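You operate a simulated robot arm through the tools that you are given. There is no shell and no other tool.

You run a simulated robot arm. Do the job below in one go: nothing can be reset, and whatever is moved stays where it is left.

## Task
Run the felt strip in at stitch 4, blue band under the foot.
Fine: foot down, machine off at the end.

The check looks at the end state, three seconds after you hand in, the way a careful person would. Anything else that was tipped, shoved, dropped, spilled or broken makes it a failure.

## Robot
A 7-joint arm with a two-finger gripper, fixed in place. Base frame: the origin is at the foot of the arm, x ahead of it, y to its left, z up. Units: mm, degrees, N and s.
With the tool pointing down near the work surface it reaches from about 340 to 720 mm from the base axis. Its first joint turns from -66.0 to 66.0 degrees. Payload 2.45 kg.
Tool frame: the origin (TCP) lies between the finger pads and is the grasp point; the fingertips stand 26 mm ahead of it; z points along the fingers, y is the line along which they close. Largest opening 96 mm; the body of the gripper starts 69 mm behind the TCP.
Orientation is told as [roll, pitch, yaw] about the base's x, y, z axes, in that order, counted from this pose: with the fingers straight down and closing along the base's y, the tool's x points along the base's -x, its y along +y and its z along -z.

## Interface
- The arm moves only by the tool nudge_tool. Its argument "moves" is a list of rows, each an object (a shift or turn left out is 0, a gripper value left out holds the last) with "dp": the shift along the tool's x, y, z in cm, a list of three; "rotation": the turn, a rotation vector about the tool's x, y, z in degrees, a list of three; "jaw": the opening, from 0 (shut) to 1 (fully open). In form: [{"dp": [x, y, z], "rotation": [ax, ay, az], "jaw": jaw}, ...]. A call has 1 to 20 rows; each row is the pose to reach, as a shift and turn from the pose commanded when the call began, along the tool's axes at that moment. Rows are played at 5 a second. More than 50 mm and 8.6 degrees between two rows, or a gripper value outside its range, and nothing of the call is played. A pose out of reach is approached as far as the arm can. The call stops where the force on the tool passes 90 N (or 10 N more than at its start, if that is more) or the arm is blocked; 0.2 s more then pass. The fingers move at their own pace and stop on an object; they squeeze with about 38 N. The grip force told is the motor's: it shows also when the fingers shut on nothing. Time passes only in rows, and 0.2 s behind the last, so rows that repeat a pose let the fingers close. It gives the time, the measured TCP pose, the force on the tool (base axes), the opening and the grip force at its end, in the units of the frame above (readings bear some noise), with the torque about the TCP (base axes, N m) and any sound that the robot's microphone picked up, and new pictures: "show" is both (left out), scene, wrist or none.
- Cameras (640 x 400 px; columns grow to the right, rows downward): "scene" is fixed at [149.9, -379.2, 1418.2]; the picture's right is [0.88, -0.47, 0.00], its down [-0.23, -0.43, -0.87] and it looks along [0.41, 0.77, -0.49] (base axes); focal length 322 px, centre (320, 200). "wrist" rides on the gripper at [82, 3, -98] in the tool frame; the picture's right is [-0.04, 1.00, 0.00], its down [-0.73, -0.03, -0.68] and it looks along [-0.68, -0.03, 0.73] (tool axes); focal length 256 px, centre (320, 200). There is no depth. A picture from a camera that has moved, and an enlarged one, comes with that camera's place and axes in the base frame and with its lens. The place of the scene camera against the robot may be out by one fixed shift of up to 25 mm in any direction.
- inspect(camera, box): a new picture of the part [left, top, right, bottom] of that camera's present view, enlarged. The clock stands still meanwhile.
- hand_in(): hands the job in; it is judged then, once.

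Nothing tells you positions but the pictures and the camera data. Unless the task says otherwise, let go and move clear before handing in.

The tools are called as name(argument=value, ...) on one line, values as JSON. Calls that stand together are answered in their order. nudge_tool: Moves the arm, as the interface text tells. Its arguments: {"type":"object","properties":{"moves":{"type":"array","items":{"type":"object","properties":{"dp":{"type":"array","items":{"type":"number"}},"rotation":{"type":"array","items":{"type":"number"}},"jaw":{"type":"number"}}}},"show":{"type":"string","enum":["both","scene","wrist","none"]}},"required":["moves"]} The other tools are called the same way: inspect (camera, box) takes an enlarged picture of a part of a camera's view; hand_in () hands the job in.

At the start:

```text
clock: 0.0
tool_pos: [465.9, 74.0, 1180.9]
orientation: [0.1, -0.1, 0.1]
wrist_force: [-0.2, -0.7, 1.0]
torque: [0.02, -0.02, -0.01]
finger_gap: 95.9
gripper_force: 0.0
```

scene: 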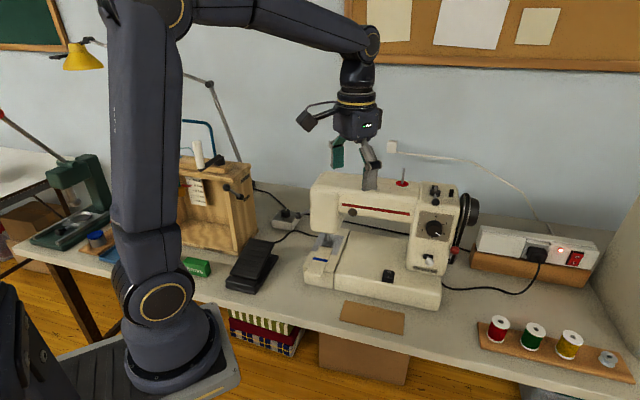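
wrist: 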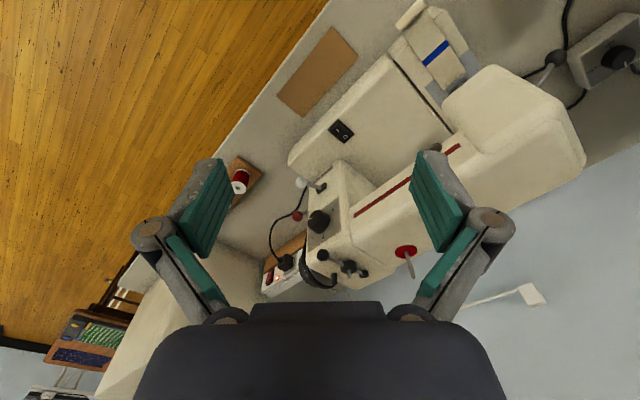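

I see a sewing machine on a bench, with a felt strip with a blue band near the needle area, a pedal, a power strip with a lit switch and thread spools. I'll take enlarged pictures before I move anything.

inspect(camera="scene", box=[290, 160, 490, 320])

inspect(camera="scene", box=[400, 170, 500, 290])

inspect(camera="scene", box=[160, 120, 320, 300])

inspect(camera="scene", box=[460, 200, 640, 400])

inspect(camera="wrist", box=[260, 0, 640, 300])

inspect(camera="scene", box=[290, 210, 370, 310])

```text
2.50 times, centred on (390, 240) of scene
camera zoom: at [149.9, -379.2, 1418.2], right [0.88, -0.47, 0.0], down [-0.23, -0.43, -0.87], along [0.41, 0.77, -0.49], focal length 806 px, centre (145, 100)
```

zoom: 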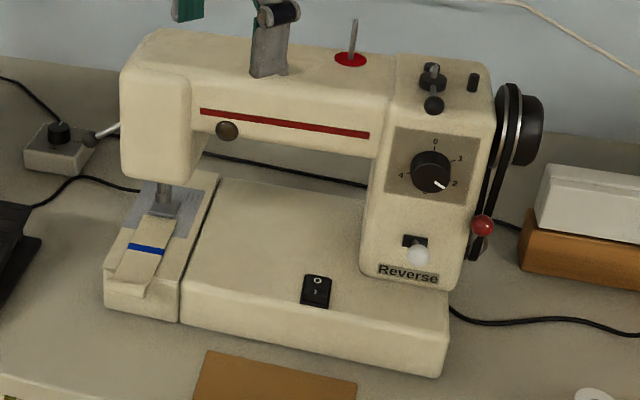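

```text
3.33 times, centred on (450, 230) of scene
camera zoom: at [149.9, -379.2, 1418.2], right [0.88, -0.47, 0.0], down [-0.23, -0.43, -0.87], along [0.41, 0.77, -0.49], focal length 1075 px, centre (-113, 100)
```

zoom: 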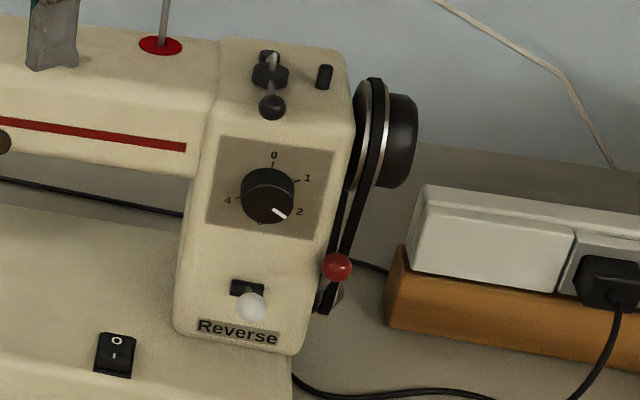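

```text
2.22 times, centred on (240, 210) of scene
camera zoom: at [149.9, -379.2, 1418.2], right [0.88, -0.47, 0.0], down [-0.23, -0.43, -0.87], along [0.41, 0.77, -0.49], focal length 717 px, centre (498, 178)
```

zoom: 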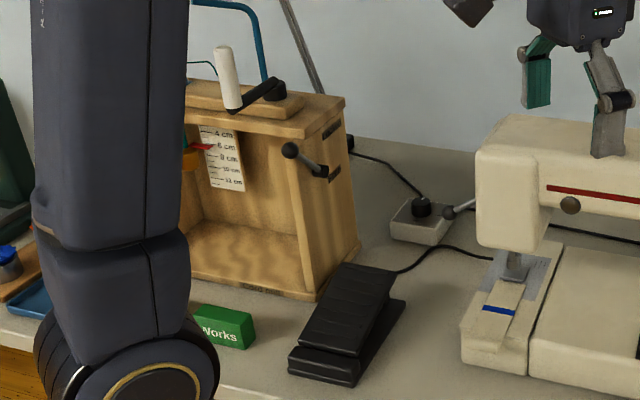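

```text
2.00 times, centred on (550, 300) of scene
camera zoom: at [149.9, -379.2, 1418.2], right [0.88, -0.47, 0.0], down [-0.23, -0.43, -0.87], along [0.41, 0.77, -0.49], focal length 645 px, centre (-140, 0)
```

zoom: 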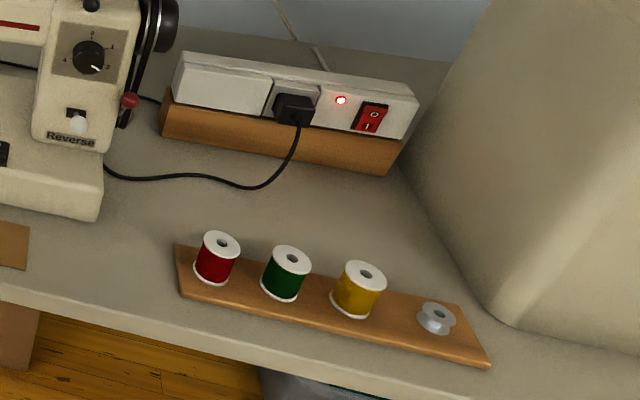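

```text
1.33 times, centred on (450, 150) of wrist
camera zoom: at [384.5, 76.9, 1281.0], right [0.04, 1.0, 0.0], down [0.73, -0.03, 0.68], along [0.68, -0.03, -0.73], focal length 341 px, centre (147, 267)
```

zoom: 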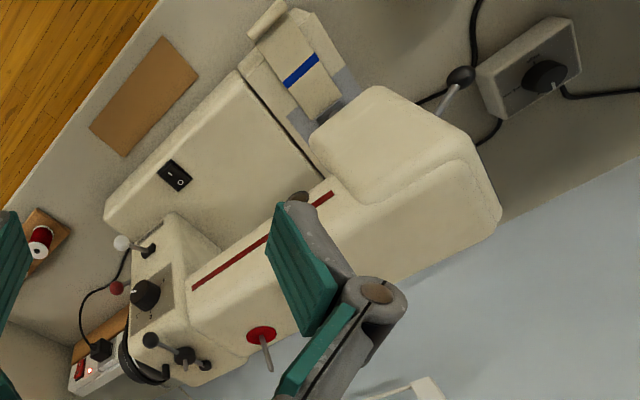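

```text
4.00 times, centred on (330, 260) of scene
camera zoom: at [149.9, -379.2, 1418.2], right [0.88, -0.47, 0.0], down [-0.23, -0.43, -0.87], along [0.41, 0.77, -0.49], focal length 1290 px, centre (280, -40)
```

zoom: 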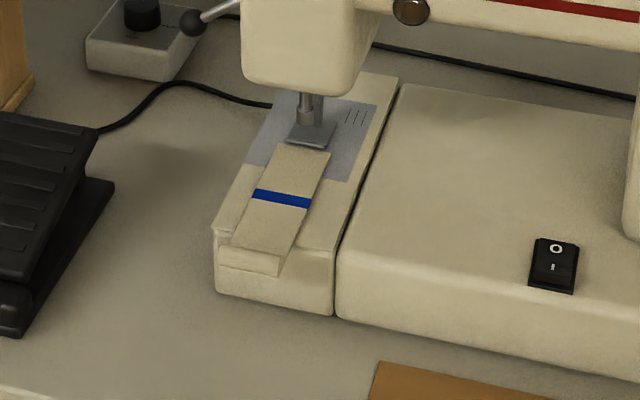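

The machine stands diagonally: its stitch dial reads 2, the bed rocker is on its near side, and the felt strip lies just in front of the foot. A foot pedal is on the bench to the left. I'll move the arm to the front and turn the wrist camera onto the needle area for a closer look.

nudge_tool(moves=[{"dp": [1.1, -0.6, 1.6], "rotation": [0, 0, -7.75]}, {"dp": [2.2, -1.2, 3.2], "rotation": [0, 0, -15.5]}, {"dp": [3.3, -1.8, 4.8], "rotation": [0, 0, -23.25]}, {"dp": [4.5, -2.4, 6.5], "rotation": [0, 0, -31]}, {"dp": [5.6, -3.0, 8.1], "rotation": [0, 0, -38.75]}, {"dp": [6.7, -3.6, 9.7], "rotation": [0, 0, -46.5]}, {"dp": [7.8, -4.2, 11.3], "rotation": [0, 0, -54.25]}, {"dp": [9.0, -4.8, 13.1], "rotation": [0, 0, -62]}, {"dp": [9.0, -4.8, 13.1], "rotation": [0, 0, -62]}])

```text
clock: 2.0
tool_pos: [373.6, 26.3, 1050.3]
orientation: [0.0, 0.0, 62.1]
wrist_force: [0.4, -0.4, 0.3]
torque: [-0.01, 0.01, -0.03]
finger_gap: 95.9
gripper_force: 0.0
camera wrist: at [333.2, -44.6, 1149.9], right [-0.86, 0.5, 0.0], down [0.37, 0.63, 0.68], along [0.34, 0.59, -0.73], focal length 256 px, centre (320, 200)
```

scene: 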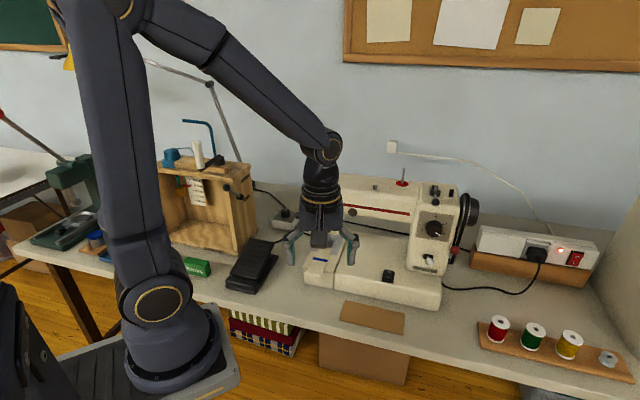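
wrist: 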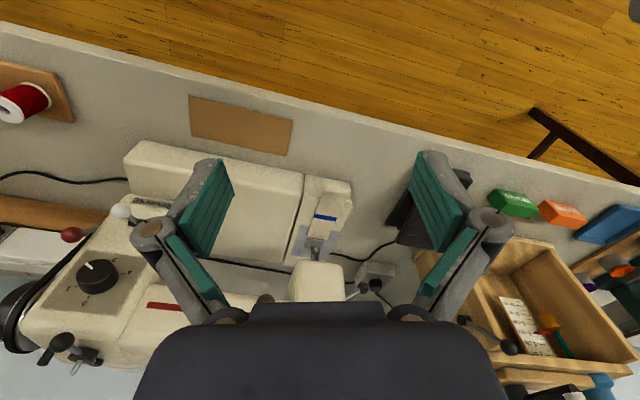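

The camera now looks onto the machine from the front, with its picture upside down. I'll enlarge the parts that matter: foot, dial, lever, brown card and wooden box.

inspect(camera="wrist", box=[270, 160, 410, 310])

inspect(camera="wrist", box=[0, 180, 170, 390])

inspect(camera="wrist", box=[340, 180, 640, 400])

inspect(camera="wrist", box=[110, 80, 310, 220])

```text
2.67 times, centred on (340, 235) of wrist
camera zoom: at [333.2, -44.6, 1149.9], right [-0.86, 0.5, 0.0], down [0.37, 0.63, 0.68], along [0.34, 0.59, -0.73], focal length 683 px, centre (267, 107)
```

zoom: 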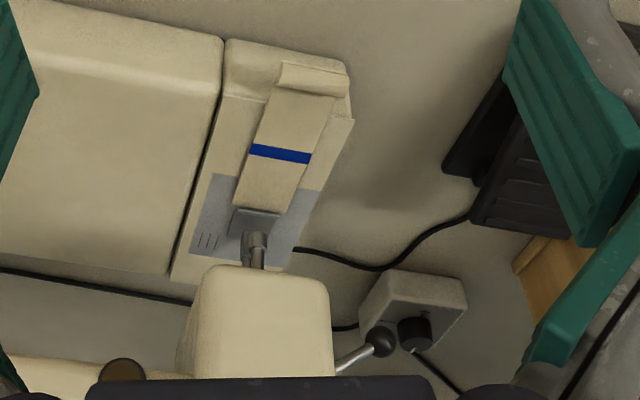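

```text
1.90 times, centred on (85, 285) of wrist
camera zoom: at [333.2, -44.6, 1149.9], right [-0.86, 0.5, 0.0], down [0.37, 0.63, 0.68], along [0.34, 0.59, -0.73], focal length 488 px, centre (768, 38)
```

zoom: 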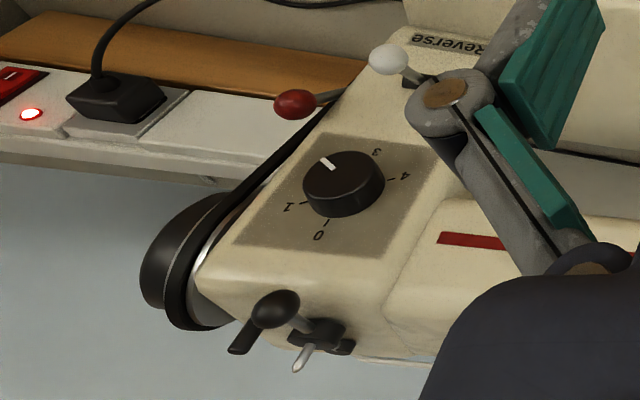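

```text
1.82 times, centred on (490, 290) of wrist
camera zoom: at [333.2, -44.6, 1149.9], right [-0.86, 0.5, 0.0], down [0.37, 0.63, 0.68], along [0.34, 0.59, -0.73], focal length 465 px, centre (11, 36)
```

zoom: 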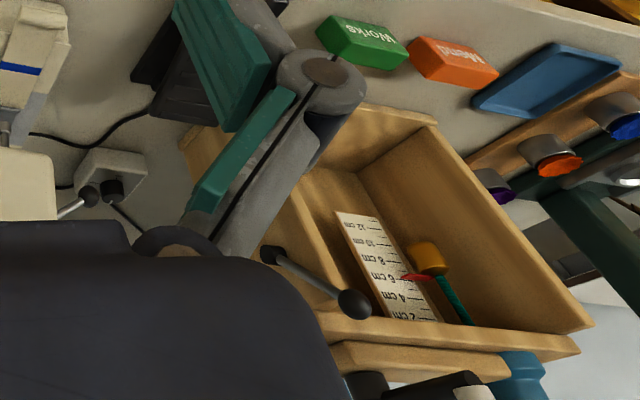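

```text
2.86 times, centred on (210, 150) of wrist
camera zoom: at [333.2, -44.6, 1149.9], right [-0.86, 0.5, 0.0], down [0.37, 0.63, 0.68], along [0.34, 0.59, -0.73], focal length 731 px, centre (634, 343)
```

zoom: 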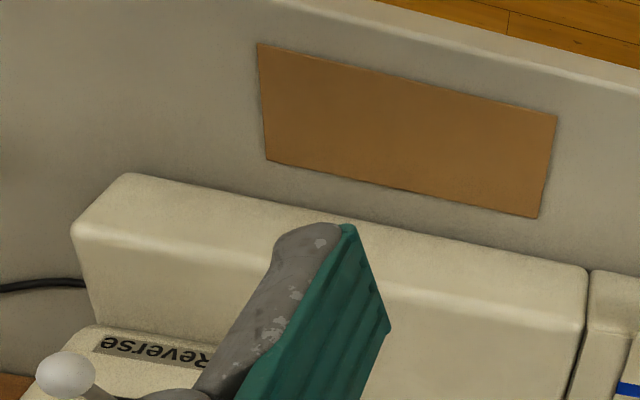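

The dial is numbered 0 to 4 and points at 2, so it needs about 144° clockwise by way of 3. The black-ball lever behind the head looks like the foot lift. I put the blue band near (494, 251, 835), and I'll move in for a close view of the foot and strip.

nudge_tool(moves=[{"dp": [-4, -0.2, 1.8]}, {"dp": [-8, -0.5, 3.5]}, {"dp": [-12, -0.7, 5.3]}, {"dp": [-15.6, -0.9, 7.0]}, {"dp": [-15.6, -0.9, 7.0]}])

inspect(camera="wrist", box=[220, 100, 420, 260])

inspect(camera="wrist", box=[0, 100, 220, 300])

```text
clock: 3.2
tool_pos: [457.0, 160.0, 982.1]
orientation: [0.1, 0.0, 62.0]
wrist_force: [-0.1, 0.4, 0.5]
torque: [0.02, -0.01, 0.0]
finger_gap: 95.8
gripper_force: 0.0
camera wrist: at [416.1, 88.3, 1081.2], right [-0.86, 0.5, 0.0], down [0.37, 0.63, 0.68], along [0.34, 0.59, -0.73], focal length 256 px, centre (320, 200)
```

scene: 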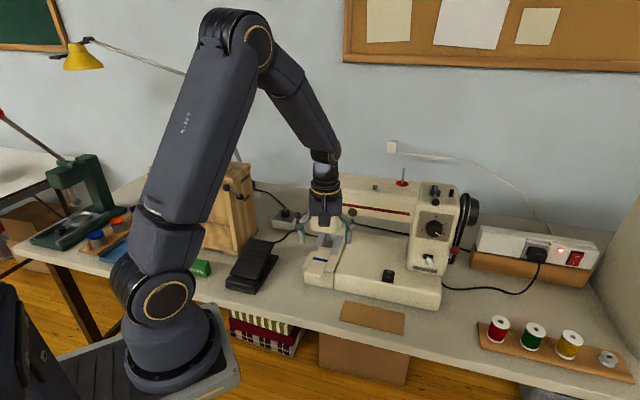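
wrist: 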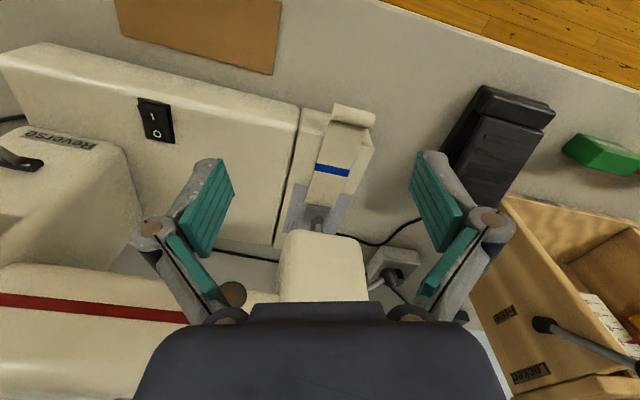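

```text
2.50 times, centred on (320, 180) of wrist
camera zoom: at [416.1, 88.3, 1081.2], right [-0.86, 0.5, 0.0], down [0.37, 0.63, 0.68], along [0.34, 0.59, -0.73], focal length 640 px, centre (320, 250)
```

zoom: 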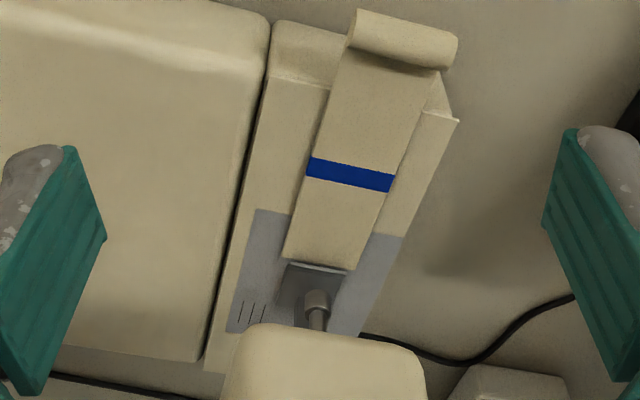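

```text
2.00 times, centred on (110, 200) of wrist
camera zoom: at [416.1, 88.3, 1081.2], right [-0.86, 0.5, 0.0], down [0.37, 0.63, 0.68], along [0.34, 0.59, -0.73], focal length 512 px, centre (740, 200)
```

zoom: 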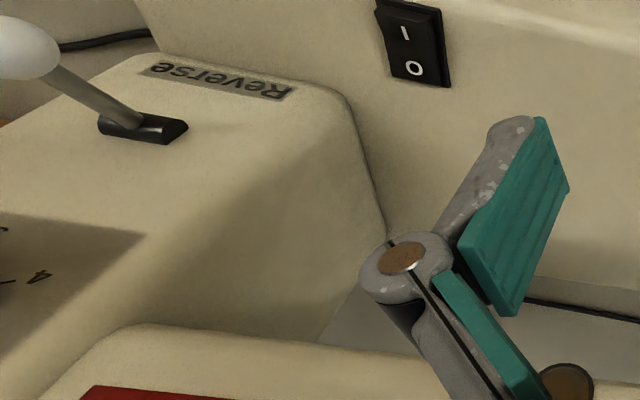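

The strip's inner end sits right at the toe of the foot, and I can't yet tell whether the foot is up. I'll tilt the tool about 45° and go down a little so the camera looks along the bed.

nudge_tool(moves=[{"dp": [0, 0, 1], "rotation": [0, -7, 0]}, {"dp": [0, 0, 2], "rotation": [0, -14, 0]}, {"dp": [0, 0, 3.5], "rotation": [0, -21, 0]}, {"dp": [0, 0, 5], "rotation": [0, -28, 0]}, {"dp": [0, 0, 6.5], "rotation": [0, -35, 0]}, {"dp": [0, 0, 8], "rotation": [0, -40, 0]}, {"dp": [0, 0, 8], "rotation": [0, -40, 0]}])

inspect(camera="wrist", box=[220, 130, 420, 290])

```text
clock: 4.8
tool_pos: [457.6, 158.2, 901.5]
orientation: [0.0, -40.1, 62.0]
wrist_force: [-0.2, 0.0, 0.6]
torque: [0.01, -0.01, 0.0]
finger_gap: 96.1
gripper_force: 0.0
camera wrist: at [395.5, 48.4, 925.0], right [-0.87, 0.5, 0.03], down [0.08, 0.1, 0.99], along [0.49, 0.86, -0.12], focal length 256 px, centre (320, 200)
```

scene: 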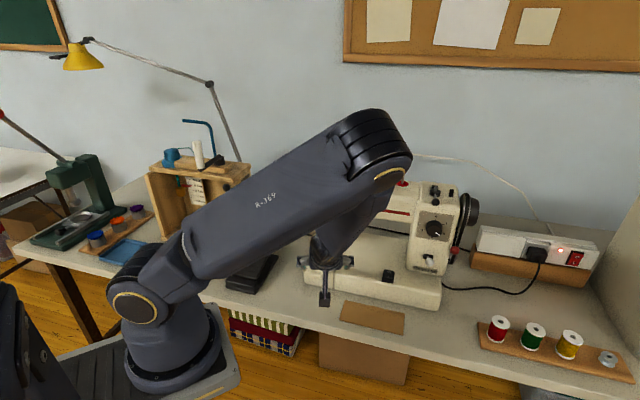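
wrist: 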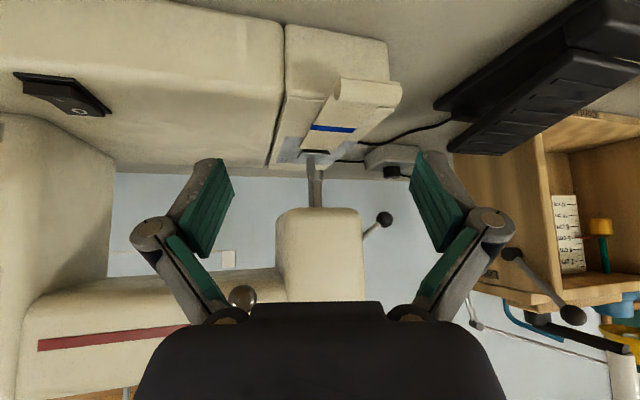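

```text
2.50 times, centred on (320, 210) of wrist
camera zoom: at [395.5, 48.4, 925.0], right [-0.87, 0.5, 0.03], down [0.08, 0.1, 0.99], along [0.49, 0.86, -0.12], focal length 640 px, centre (320, 175)
```

zoom: 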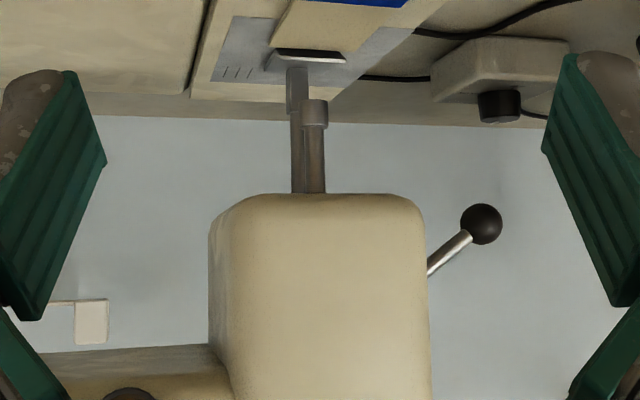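

In this upside-down view, the presser bar, needle bar and lift lever show beside the head. I'll enlarge the foot and the lever.

inspect(camera="wrist", box=[280, 110, 360, 170])

inspect(camera="wrist", box=[270, 60, 420, 180])

inspect(camera="wrist", box=[340, 180, 440, 280])

inspect(camera="wrist", box=[0, 50, 140, 150])

```text
6.67 times, centred on (320, 140) of wrist
camera zoom: at [395.5, 48.4, 925.0], right [-0.87, 0.5, 0.03], down [0.08, 0.1, 0.99], along [0.49, 0.86, -0.12], focal length 1707 px, centre (320, 600)
```

zoom: 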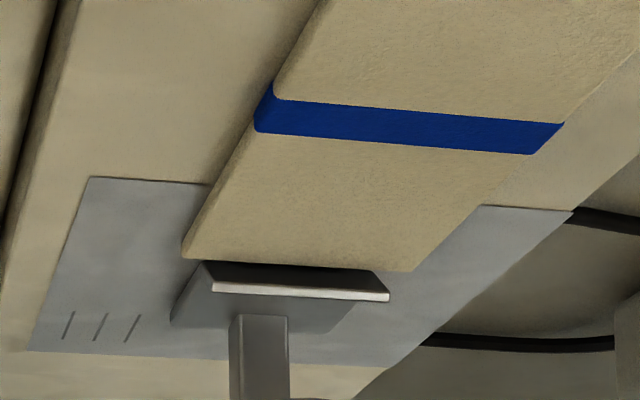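

```text
3.33 times, centred on (345, 120) of wrist
camera zoom: at [395.5, 48.4, 925.0], right [-0.87, 0.5, 0.03], down [0.08, 0.1, 0.99], along [0.49, 0.86, -0.12], focal length 853 px, centre (237, 467)
```

zoom: 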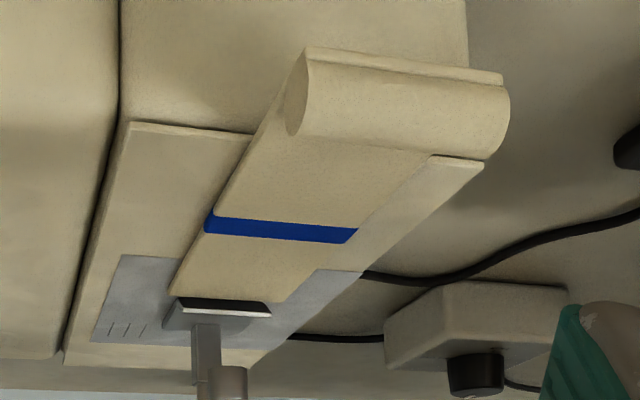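

```text
4.00 times, centred on (390, 230) of wrist
camera zoom: at [395.5, 48.4, 925.0], right [-0.87, 0.5, 0.03], down [0.08, 0.1, 0.99], along [0.49, 0.86, -0.12], focal length 1024 px, centre (40, 80)
```

zoom: 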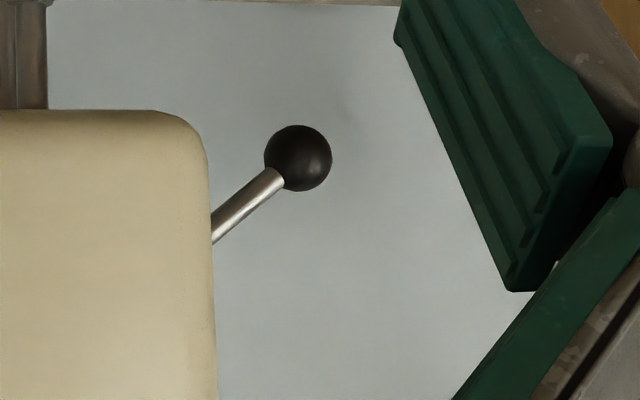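

```text
4.00 times, centred on (70, 100) of wrist
camera zoom: at [395.5, 48.4, 925.0], right [-0.87, 0.5, 0.03], down [0.08, 0.1, 0.99], along [0.49, 0.86, -0.12], focal length 1024 px, centre (1320, 600)
```

zoom: 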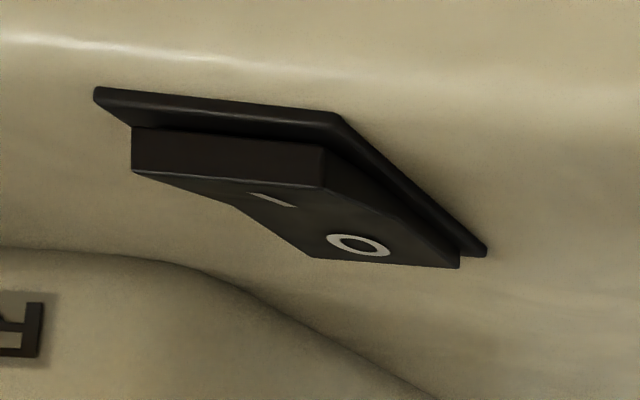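

The rocker's O side is pressed, so the machine is off. The foot toe seems a few mm above the strip, and the machine's axes look about 45° from the base axes. I'll swing right at yaw 45° to look straight at the dial face.

nudge_tool(moves=[{"dp": [0.92, -3.4, -2.5], "rotation": [1.8, 0, 2.2]}, {"dp": [1.84, -6.8, -5.0], "rotation": [3.6, 0, 4.3]}, {"dp": [2.76, -10.2, -7.4], "rotation": [5.5, 0, 6.5]}, {"dp": [3.68, -13.6, -9.9], "rotation": [7.3, 0, 8.7]}, {"dp": [4.6, -17.1, -12.4], "rotation": [9.1, 0, 10.8]}, {"dp": [5.53, -20.5, -14.9], "rotation": [10.9, 0, 13.0]}, {"dp": [5.53, -20.5, -14.9], "rotation": [10.9, 0, 13.0]}])

inspect(camera="wrist", box=[220, 100, 420, 300])

```text
clock: 6.4
tool_pos: [576.9, -58.6, 978.8]
orientation: [0.0, -40.1, 45.0]
wrist_force: [-0.1, 0.3, -0.8]
torque: [0.0, 0.03, -0.02]
finger_gap: 96.0
gripper_force: 0.0
camera wrist: at [486.3, -146.5, 1003.5], right [-0.69, 0.73, 0.03], down [0.11, 0.07, 0.99], along [0.72, 0.68, -0.13], focal length 256 px, centre (320, 200)
```

scene: 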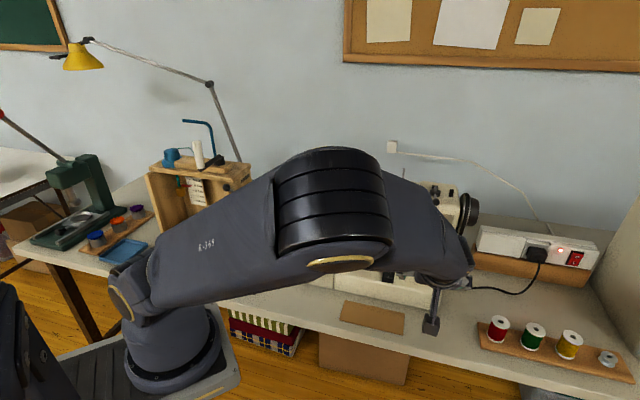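
wrist: 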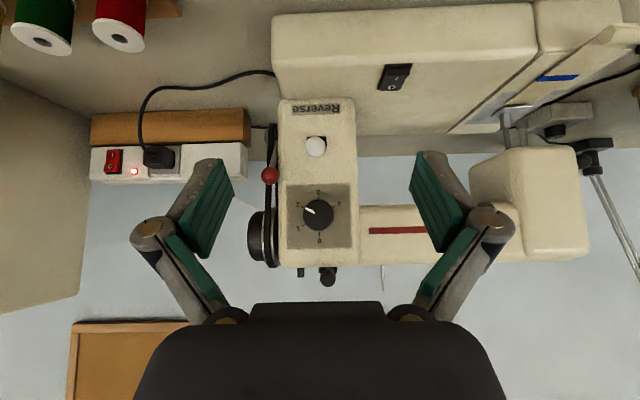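

```text
2.00 times, centred on (320, 200) of wrist
camera zoom: at [486.3, -146.5, 1003.5], right [-0.69, 0.73, 0.03], down [0.11, 0.07, 0.99], along [0.72, 0.68, -0.13], focal length 512 px, centre (320, 200)
```

zoom: 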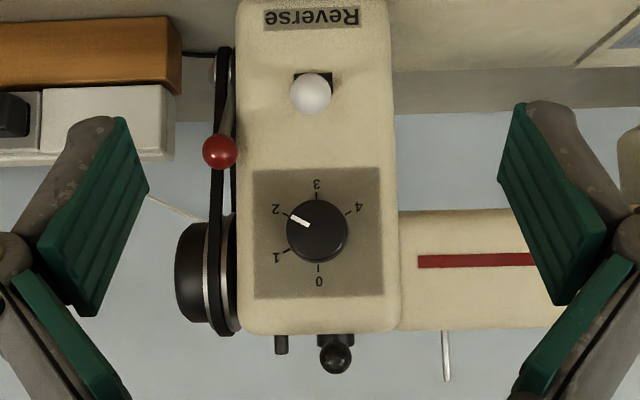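

The dial face is vertical and the machine sits at 45°. The knob is centred near (720, 71, 982), stands about 15 mm proud, and is marked in 60° steps, so 2→4 is 120° clockwise. I'll level the tool to point straight at the dial, from a safe standoff.

nudge_tool(moves=[{"dp": [-0.72, -0.14, 0.55], "rotation": [0, -7.1, 0]}, {"dp": [-1.45, -0.27, 1.1], "rotation": [0, -14.3, 0]}, {"dp": [-2.17, -0.41, 1.65], "rotation": [0, -21.4, 0]}, {"dp": [-2.89, -0.55, 2.2], "rotation": [0, -28.6, 0]}, {"dp": [-3.61, -0.69, 2.75], "rotation": [0, -35.7, 0]}, {"dp": [-4.34, -0.82, 3.3], "rotation": [0, -42.9, 0]}, {"dp": [-5.06, -0.96, 3.85], "rotation": [0, -50, 0]}, {"dp": [-5.06, -0.96, 3.85], "rotation": [0, -50, 0]}])

```text
clock: 8.2
tool_pos: [626.7, -18.8, 982.2]
orientation: [-162.8, -89.8, -152.0]
wrist_force: [0.0, -0.8, -0.3]
torque: [0.0, 0.0, 0.01]
finger_gap: 95.9
gripper_force: 0.1
camera wrist: at [554.8, -87.5, 901.3], right [-0.71, 0.71, 0.04], down [-0.46, -0.5, 0.73], along [0.54, 0.5, 0.68], focal length 256 px, centre (320, 200)
```

scene: 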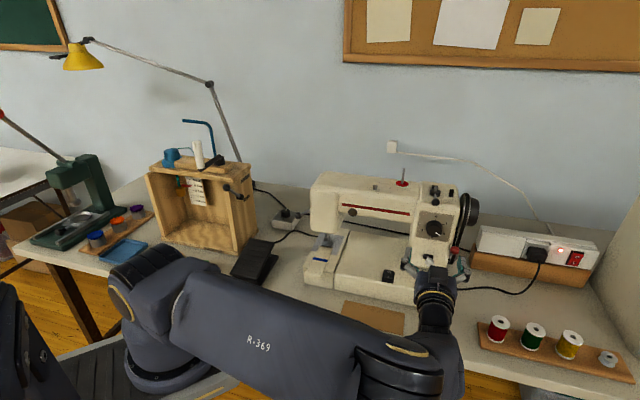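
wrist: 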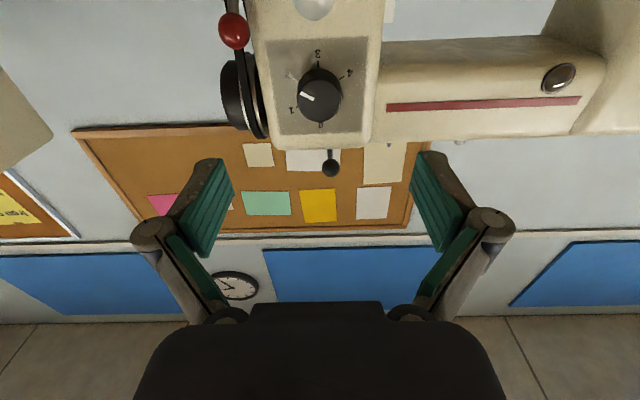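

The dial lines up with the tool axis (U≈457, z≈981) and nothing is touching. I'll pre-turn the wrist 60° anticlockwise and narrow the jaws a little before going in.

nudge_tool(moves=[{"rotation": [0, 0, -7.5], "jaw": 0.65}, {"rotation": [0, 0, -15]}, {"rotation": [0, 0, -22.5]}, {"rotation": [0, 0, -30]}, {"rotation": [0, 0, -37.5]}, {"rotation": [0, 0, -45]}, {"rotation": [0, 0, -52.5]}, {"rotation": [0, 0, -60]}, {"rotation": [0, 0, -60]}])

inspect(camera="scene", box=[380, 180, 500, 310])

```text
clock: 10.2
tool_pos: [695.2, 7.8, 981.7]
orientation: [-89.9, -29.9, 135.0]
wrist_force: [1.2, 0.4, 0.2]
torque: [0.0, -0.01, -0.01]
finger_gap: 62.8
gripper_force: 0.1
out of reach, approached as far as the arm can: row 1, 2, 3, 4, 5, 6, 7, 8, 9
camera wrist: at [675.4, -112.4, 940.6], right [-0.38, 0.38, -0.85], down [-0.92, -0.04, 0.39], along [0.11, 0.93, 0.36], focal length 256 px, centre (320, 200)
```

scene: 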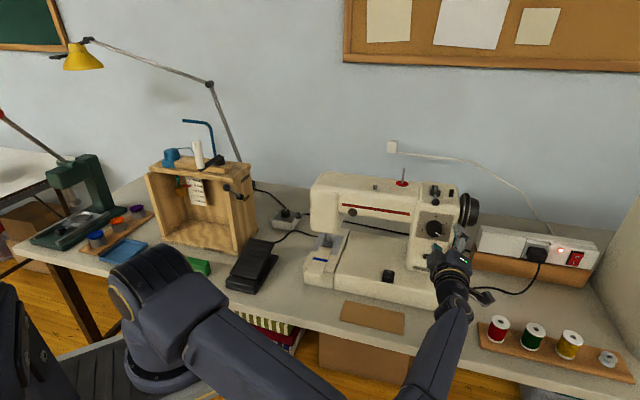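
wrist: 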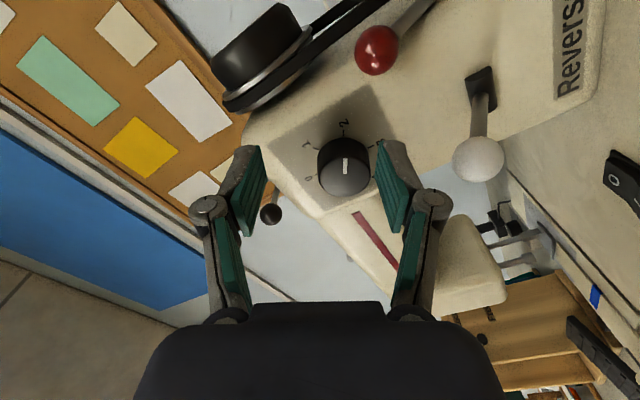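

```text
3.08 times, centred on (440, 245) of scene
camera zoom: at [149.9, -379.2, 1418.2], right [0.88, -0.47, 0.0], down [-0.23, -0.43, -0.87], along [0.41, 0.77, -0.49], focal length 992 px, centre (-49, 62)
```

zoom: 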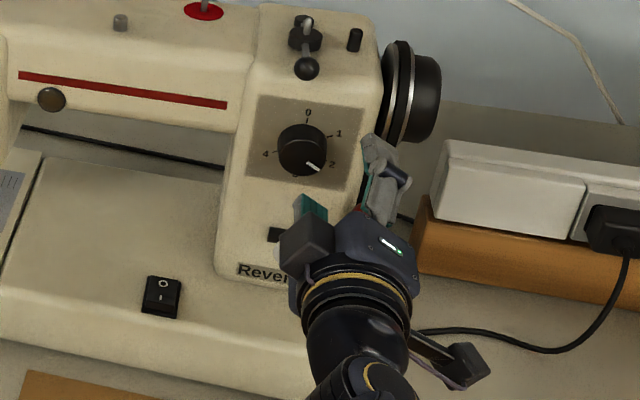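

The wrist roll pushed the pose out of reach and the hand drifted toward the red lever, though nothing is touching. I'll send a zero move to see what the arm now takes as its commanded pose.

nudge_tool(moves=[{"dp": [0, 0, 0]}], show="none")

```text
clock: 10.6
tool_pos: [696.1, 8.1, 983.5]
orientation: [-90.0, -29.9, 135.2]
wrist_force: [0.4, 0.1, 0.2]
torque: [0.0, 0.0, -0.02]
finger_gap: 62.6
gripper_force: 0.1
```

A zero move is accepted, so the arm takes the pose it reached as its new start. I'll shift left to line up with the knob, still about 20 mm short of it, to see whether this wrist angle is reachable there.

nudge_tool(moves=[{"dp": [-0.8, 0.54, 0]}, {"dp": [-1.6, 1.08, 0]}, {"dp": [-2.41, 1.62, 0]}, {"dp": [-2.41, 1.62, 0]}])

```text
clock: 11.6
tool_pos: [686.0, 29.4, 978.8]
orientation: [-90.0, -30.1, 135.1]
wrist_force: [0.5, 0.0, 0.3]
torque: [0.0, 0.0, -0.01]
finger_gap: 62.5
gripper_force: 0.0
out of reach, approached as far as the arm can: row 1, 2, 3, 4
camera wrist: at [665.8, -90.1, 936.3], right [-0.38, 0.38, -0.85], down [-0.92, -0.04, 0.39], along [0.11, 0.93, 0.36], focal length 256 px, centre (320, 200)
```

scene: 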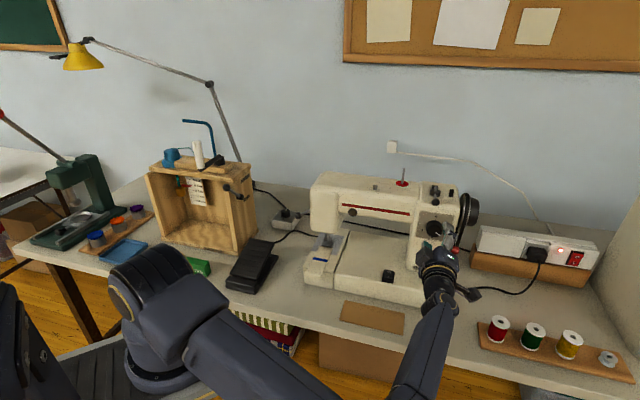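
wrist: 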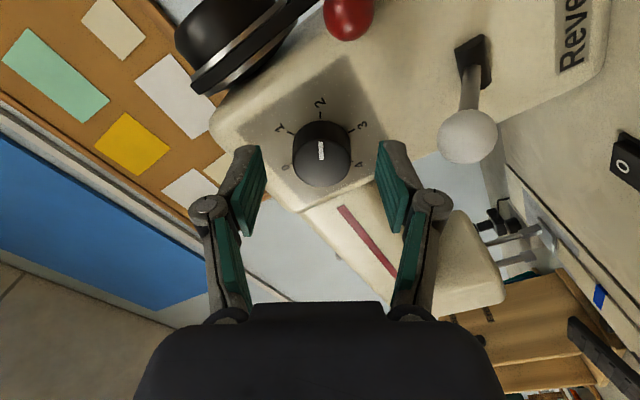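

The knob is now nicely between the fingers, 8 mm or so to one side. I'll correct that and move in until the tips just overlap the knob.

nudge_tool(moves=[{"dp": [-0.35, 0.09, 0.6]}, {"dp": [-0.69, 0.17, 1.2]}, {"dp": [-0.69, 0.17, 1.8]}, {"dp": [-0.69, 0.17, 1.8]}])

```text
clock: 12.6
tool_pos: [693.7, 47.6, 978.1]
orientation: [-89.9, -29.9, 135.0]
wrist_force: [-0.3, 0.1, 0.5]
torque: [0.01, -0.01, 0.01]
finger_gap: 62.2
gripper_force: 0.0
camera wrist: at [673.5, -72.2, 935.8], right [-0.38, 0.38, -0.85], down [-0.92, -0.04, 0.39], along [0.11, 0.92, 0.36], focal length 256 px, centre (320, 200)
```

scene: 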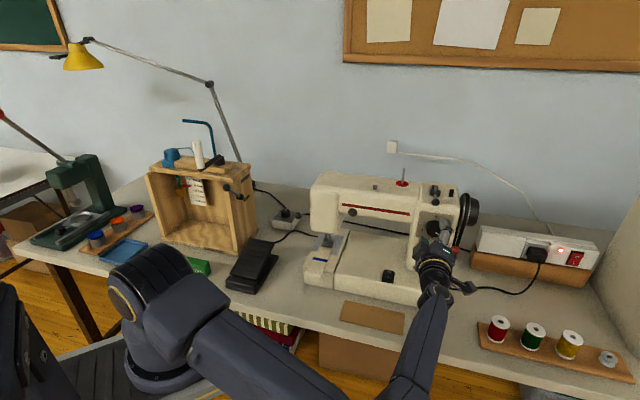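
wrist: 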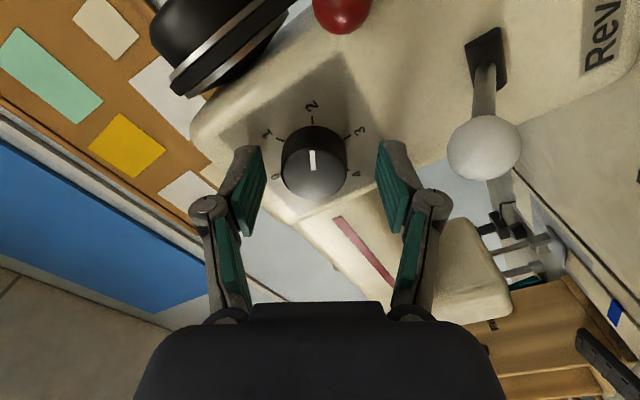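

The tips are beside the knob with no contact. I'll enlarge the view to check the centring before I grip.

inspect(camera="wrist", box=[240, 90, 400, 220])

inspect(camera="scene", box=[390, 190, 490, 310])

```text
3.08 times, centred on (320, 155) of wrist
camera zoom: at [673.5, -72.2, 935.8], right [-0.38, 0.38, -0.85], down [-0.92, -0.04, 0.39], along [0.11, 0.92, 0.36], focal length 788 px, centre (320, 338)
```

zoom: 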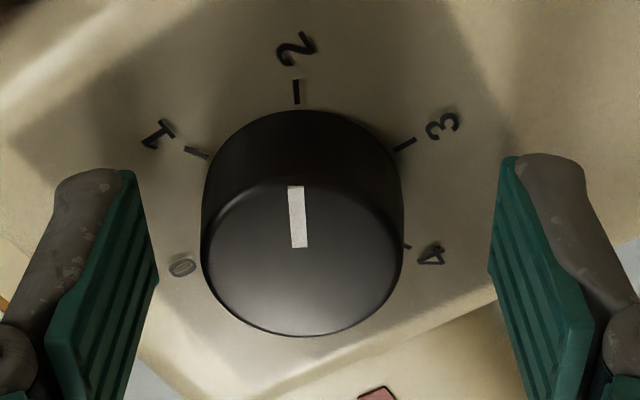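

```text
3.33 times, centred on (440, 250) of scene
camera zoom: at [149.9, -379.2, 1418.2], right [0.88, -0.47, 0.0], down [-0.23, -0.43, -0.87], along [0.41, 0.77, -0.49], focal length 1075 px, centre (-80, 33)
```

zoom: 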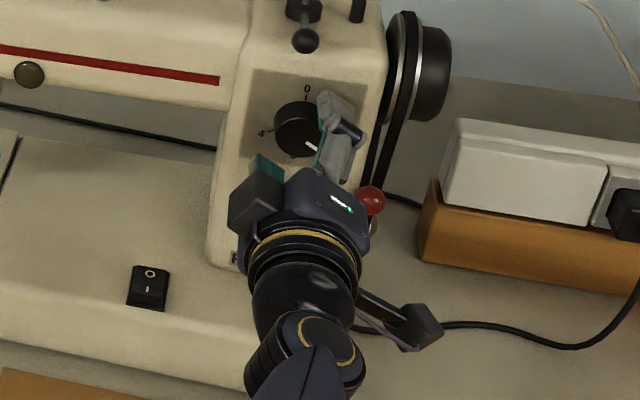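

The pointer sits exactly on 2, and the knob centre is 4–5 mm off the tool axis. I'll centre on it and close the jaws.

nudge_tool(moves=[{"dp": [-0.45, -0.33, 0.0], "jaw": 0.65}, {"dp": [-0.45, -0.33, 0.4], "jaw": 0.65}, {"dp": [-0.45, -0.33, 0.4], "jaw": 0.3}, {"dp": [-0.45, -0.33, 0.4], "jaw": 0.3}, {"dp": [-0.45, -0.33, 0.4], "jaw": 0.3}, {"dp": [-0.45, -0.33, 0.4], "jaw": 0.3}])

inspect(camera="wrist", box=[240, 90, 400, 220])

```text
clock: 14.0
tool_pos: [695.6, 51.7, 983.6]
orientation: [-90.1, -30.0, 135.1]
wrist_force: [2.7, 1.8, 2.1]
torque: [0.05, -0.04, 0.0]
finger_gap: 36.8
gripper_force: 44.8
camera wrist: at [674.9, -68.1, 940.7], right [-0.38, 0.38, -0.85], down [-0.92, -0.04, 0.39], along [0.11, 0.92, 0.36], focal length 256 px, centre (320, 200)
```

scene: 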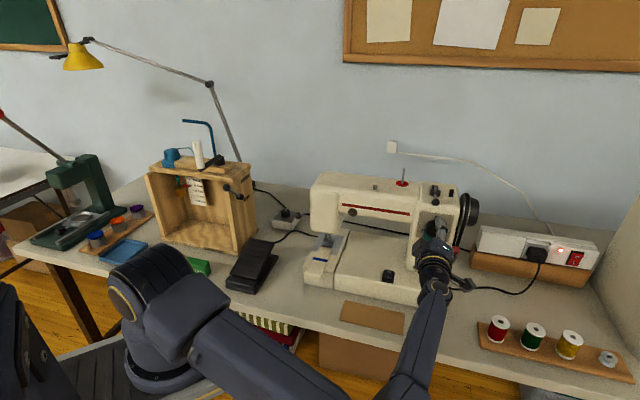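
wrist: 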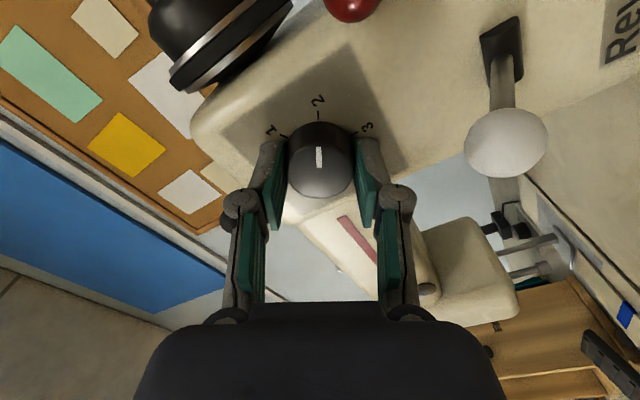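

```text
3.08 times, centred on (320, 155) of wrist
camera zoom: at [674.9, -68.1, 940.7], right [-0.38, 0.38, -0.85], down [-0.92, -0.04, 0.39], along [0.11, 0.92, 0.36], focal length 788 px, centre (320, 338)
```

zoom: 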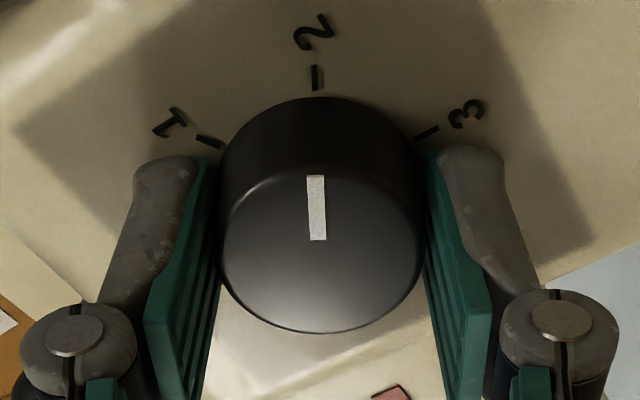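

The knob is gripped at 36.8 mm. I'll turn it clockwise in small steps, checking reach as I go.

nudge_tool(moves=[{"rotation": [0, 0, 5]}, {"rotation": [0, 0, 10]}, {"rotation": [0, 0, 15]}], show="wrist")

```text
clock: 14.8
tool_pos: [695.0, 51.4, 983.1]
orientation: [-90.1, -45.1, 135.0]
wrist_force: [8.3, -2.0, 7.0]
torque: [0.42, -0.45, 0.63]
finger_gap: 37.0
gripper_force: 44.7
camera wrist: at [665.2, -58.5, 924.6], right [-0.52, 0.52, -0.68], down [-0.83, -0.13, 0.54], along [0.19, 0.84, 0.5], focal length 256 px, centre (320, 200)
```

wrist: 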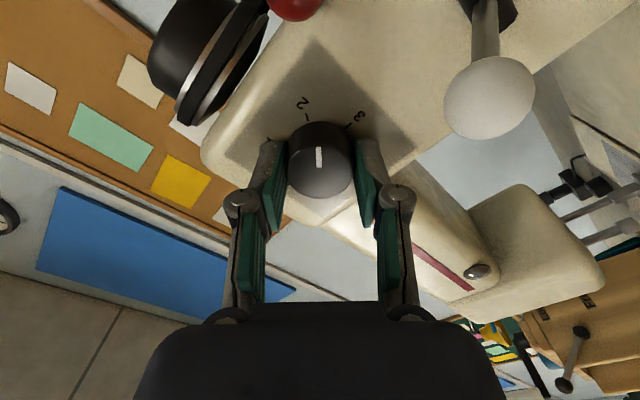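

The knob is turning with the grip and the forces are small. I'll continue clockwise.

nudge_tool(moves=[{"rotation": [0, 0, 6]}, {"rotation": [0, 0, 12]}, {"rotation": [0, 0, 18]}, {"rotation": [0, 0, 24]}, {"rotation": [0, 0, 30]}], show="wrist")

```text
clock: 16.0
tool_pos: [696.0, 50.3, 983.9]
orientation: [-89.9, -75.0, 134.6]
wrist_force: [29.6, 0.1, 5.7]
torque: [0.52, -0.62, -0.08]
finger_gap: 36.9
gripper_force: 45.2
camera wrist: at [639.0, -32.5, 905.7], right [-0.69, 0.69, -0.22], down [-0.59, -0.36, 0.72], along [0.42, 0.62, 0.66], focal length 256 px, centre (320, 200)
```

wrist: 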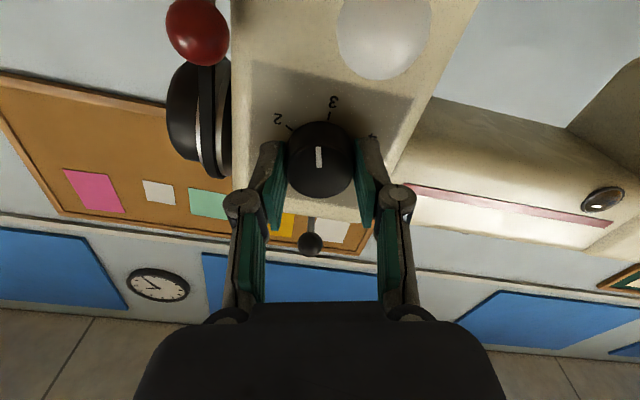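

The knob is at about 45° of turn and there's some side force. I'll continue to 3 and a bit past it.

nudge_tool(moves=[{"rotation": [0, 0, 5]}, {"rotation": [0, 0, 10]}, {"rotation": [0, 0, 15]}], show="wrist")

```text
clock: 16.8
tool_pos: [696.2, 50.5, 983.3]
orientation: [101.3, -89.9, -56.5]
wrist_force: [22.5, -7.0, 7.8]
torque: [-0.08, -0.01, -0.51]
finger_gap: 37.0
gripper_force: 45.2
camera wrist: at [624.2, -17.7, 903.8], right [-0.7, 0.71, 0.04], down [-0.46, -0.5, 0.73], along [0.54, 0.5, 0.68], focal length 256 px, centre (320, 200)
```

wrist: 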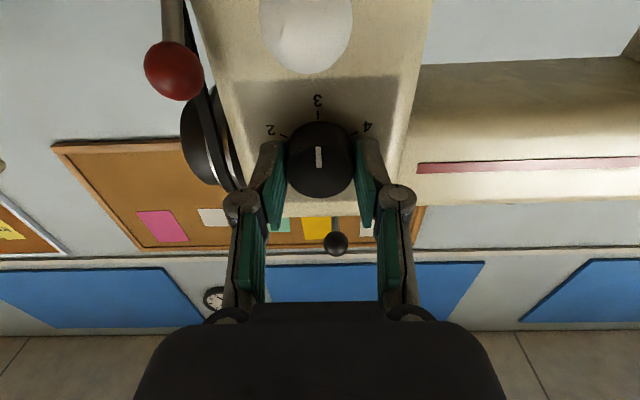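

The pointer is at 3. I'll go on in small steps to see whether the wrist can keep turning this way.

nudge_tool(moves=[{"rotation": [0, 0, 5]}, {"rotation": [0, 0, 10]}], show="wrist")

```text
clock: 17.4
tool_pos: [695.9, 49.9, 983.7]
orientation: [89.7, -80.0, -45.1]
wrist_force: [9.2, -17.0, 3.0]
torque: [0.15, -0.22, -0.61]
finger_gap: 37.0
gripper_force: 44.8
camera wrist: at [614.5, -8.0, 905.7], right [-0.69, 0.69, 0.21], down [-0.37, -0.59, 0.72], along [0.62, 0.41, 0.66], focal length 256 px, centre (320, 200)
```

wrist: 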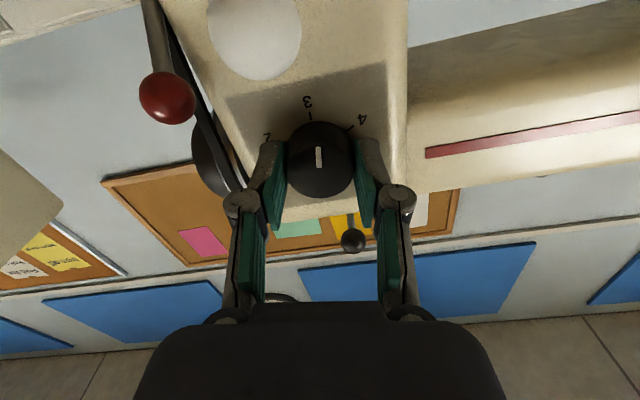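

The turn still works and force is low. I'll keep going another 25°.

nudge_tool(moves=[{"rotation": [0, 0, 5]}, {"rotation": [0, 0, 10]}, {"rotation": [0, 0, 15]}, {"rotation": [0, 0, 20]}, {"rotation": [0, 0, 25]}], show="wrist")

```text
clock: 18.6
tool_pos: [697.2, 49.4, 983.3]
orientation: [90.3, -54.8, -45.6]
wrist_force: [23.0, -13.2, 10.1]
torque: [-0.01, -0.05, -0.3]
finger_gap: 36.9
gripper_force: 45.1
camera wrist: at [592.4, 14.6, 919.9], right [-0.56, 0.57, 0.61], down [-0.17, -0.79, 0.58], along [0.81, 0.22, 0.54], focal length 256 px, centre (320, 200)
```

wrist: 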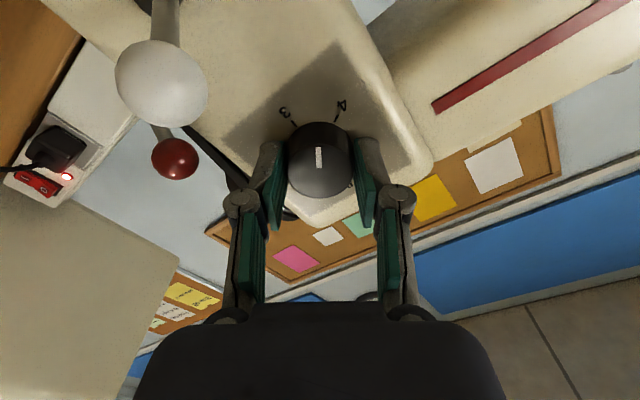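

The pointer is now between 3 and 4, with about 25° left. I'll turn the rest.

nudge_tool(moves=[{"rotation": [0, 0, 5]}, {"rotation": [0, 0, 10]}, {"rotation": [0, 0, 15]}, {"rotation": [0, 0, 20]}, {"rotation": [0, 0, 25]}, {"rotation": [0, 0, 25]}], show="both")

inspect(camera="wrist", box=[240, 80, 400, 220])

```text
clock: 20.0
tool_pos: [697.0, 49.8, 982.8]
orientation: [89.9, -29.8, -45.5]
wrist_force: [28.0, -11.9, 6.7]
torque: [-0.12, -0.2, -0.59]
finger_gap: 37.2
gripper_force: 45.1
camera wrist: at [576.4, 30.6, 946.6], right [-0.32, 0.33, 0.89], down [-0.03, -0.94, 0.34], along [0.95, 0.09, 0.31], focal length 256 px, centre (320, 200)
```

scene: 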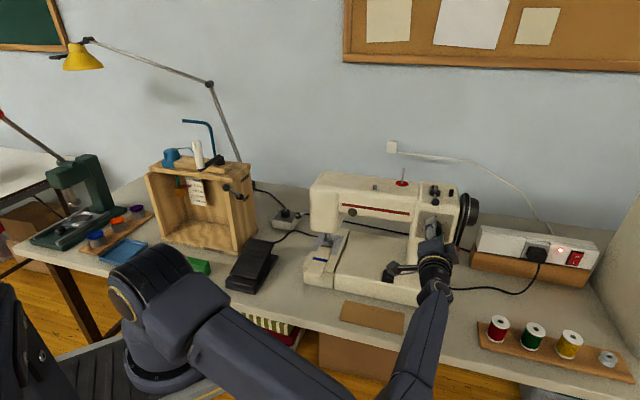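
wrist: 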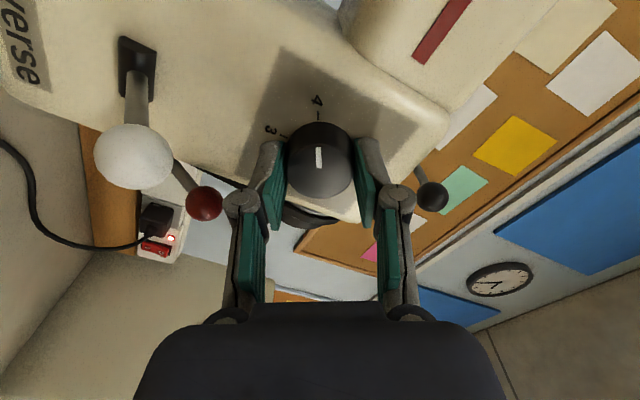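

```text
2.86 times, centred on (320, 150) of wrist
camera zoom: at [576.4, 30.6, 946.6], right [-0.32, 0.33, 0.89], down [-0.03, -0.94, 0.34], along [0.95, 0.09, 0.31], focal length 731 px, centre (320, 343)
```

zoom: 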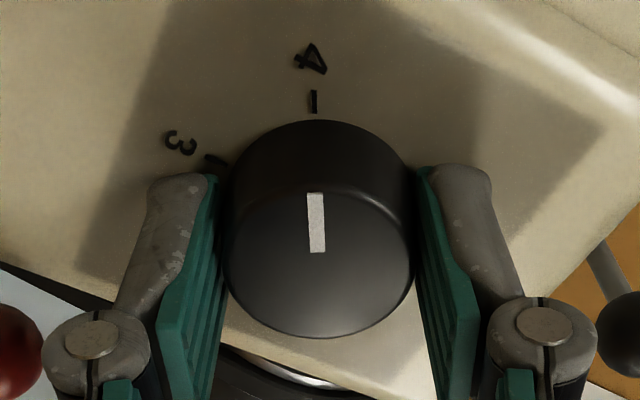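

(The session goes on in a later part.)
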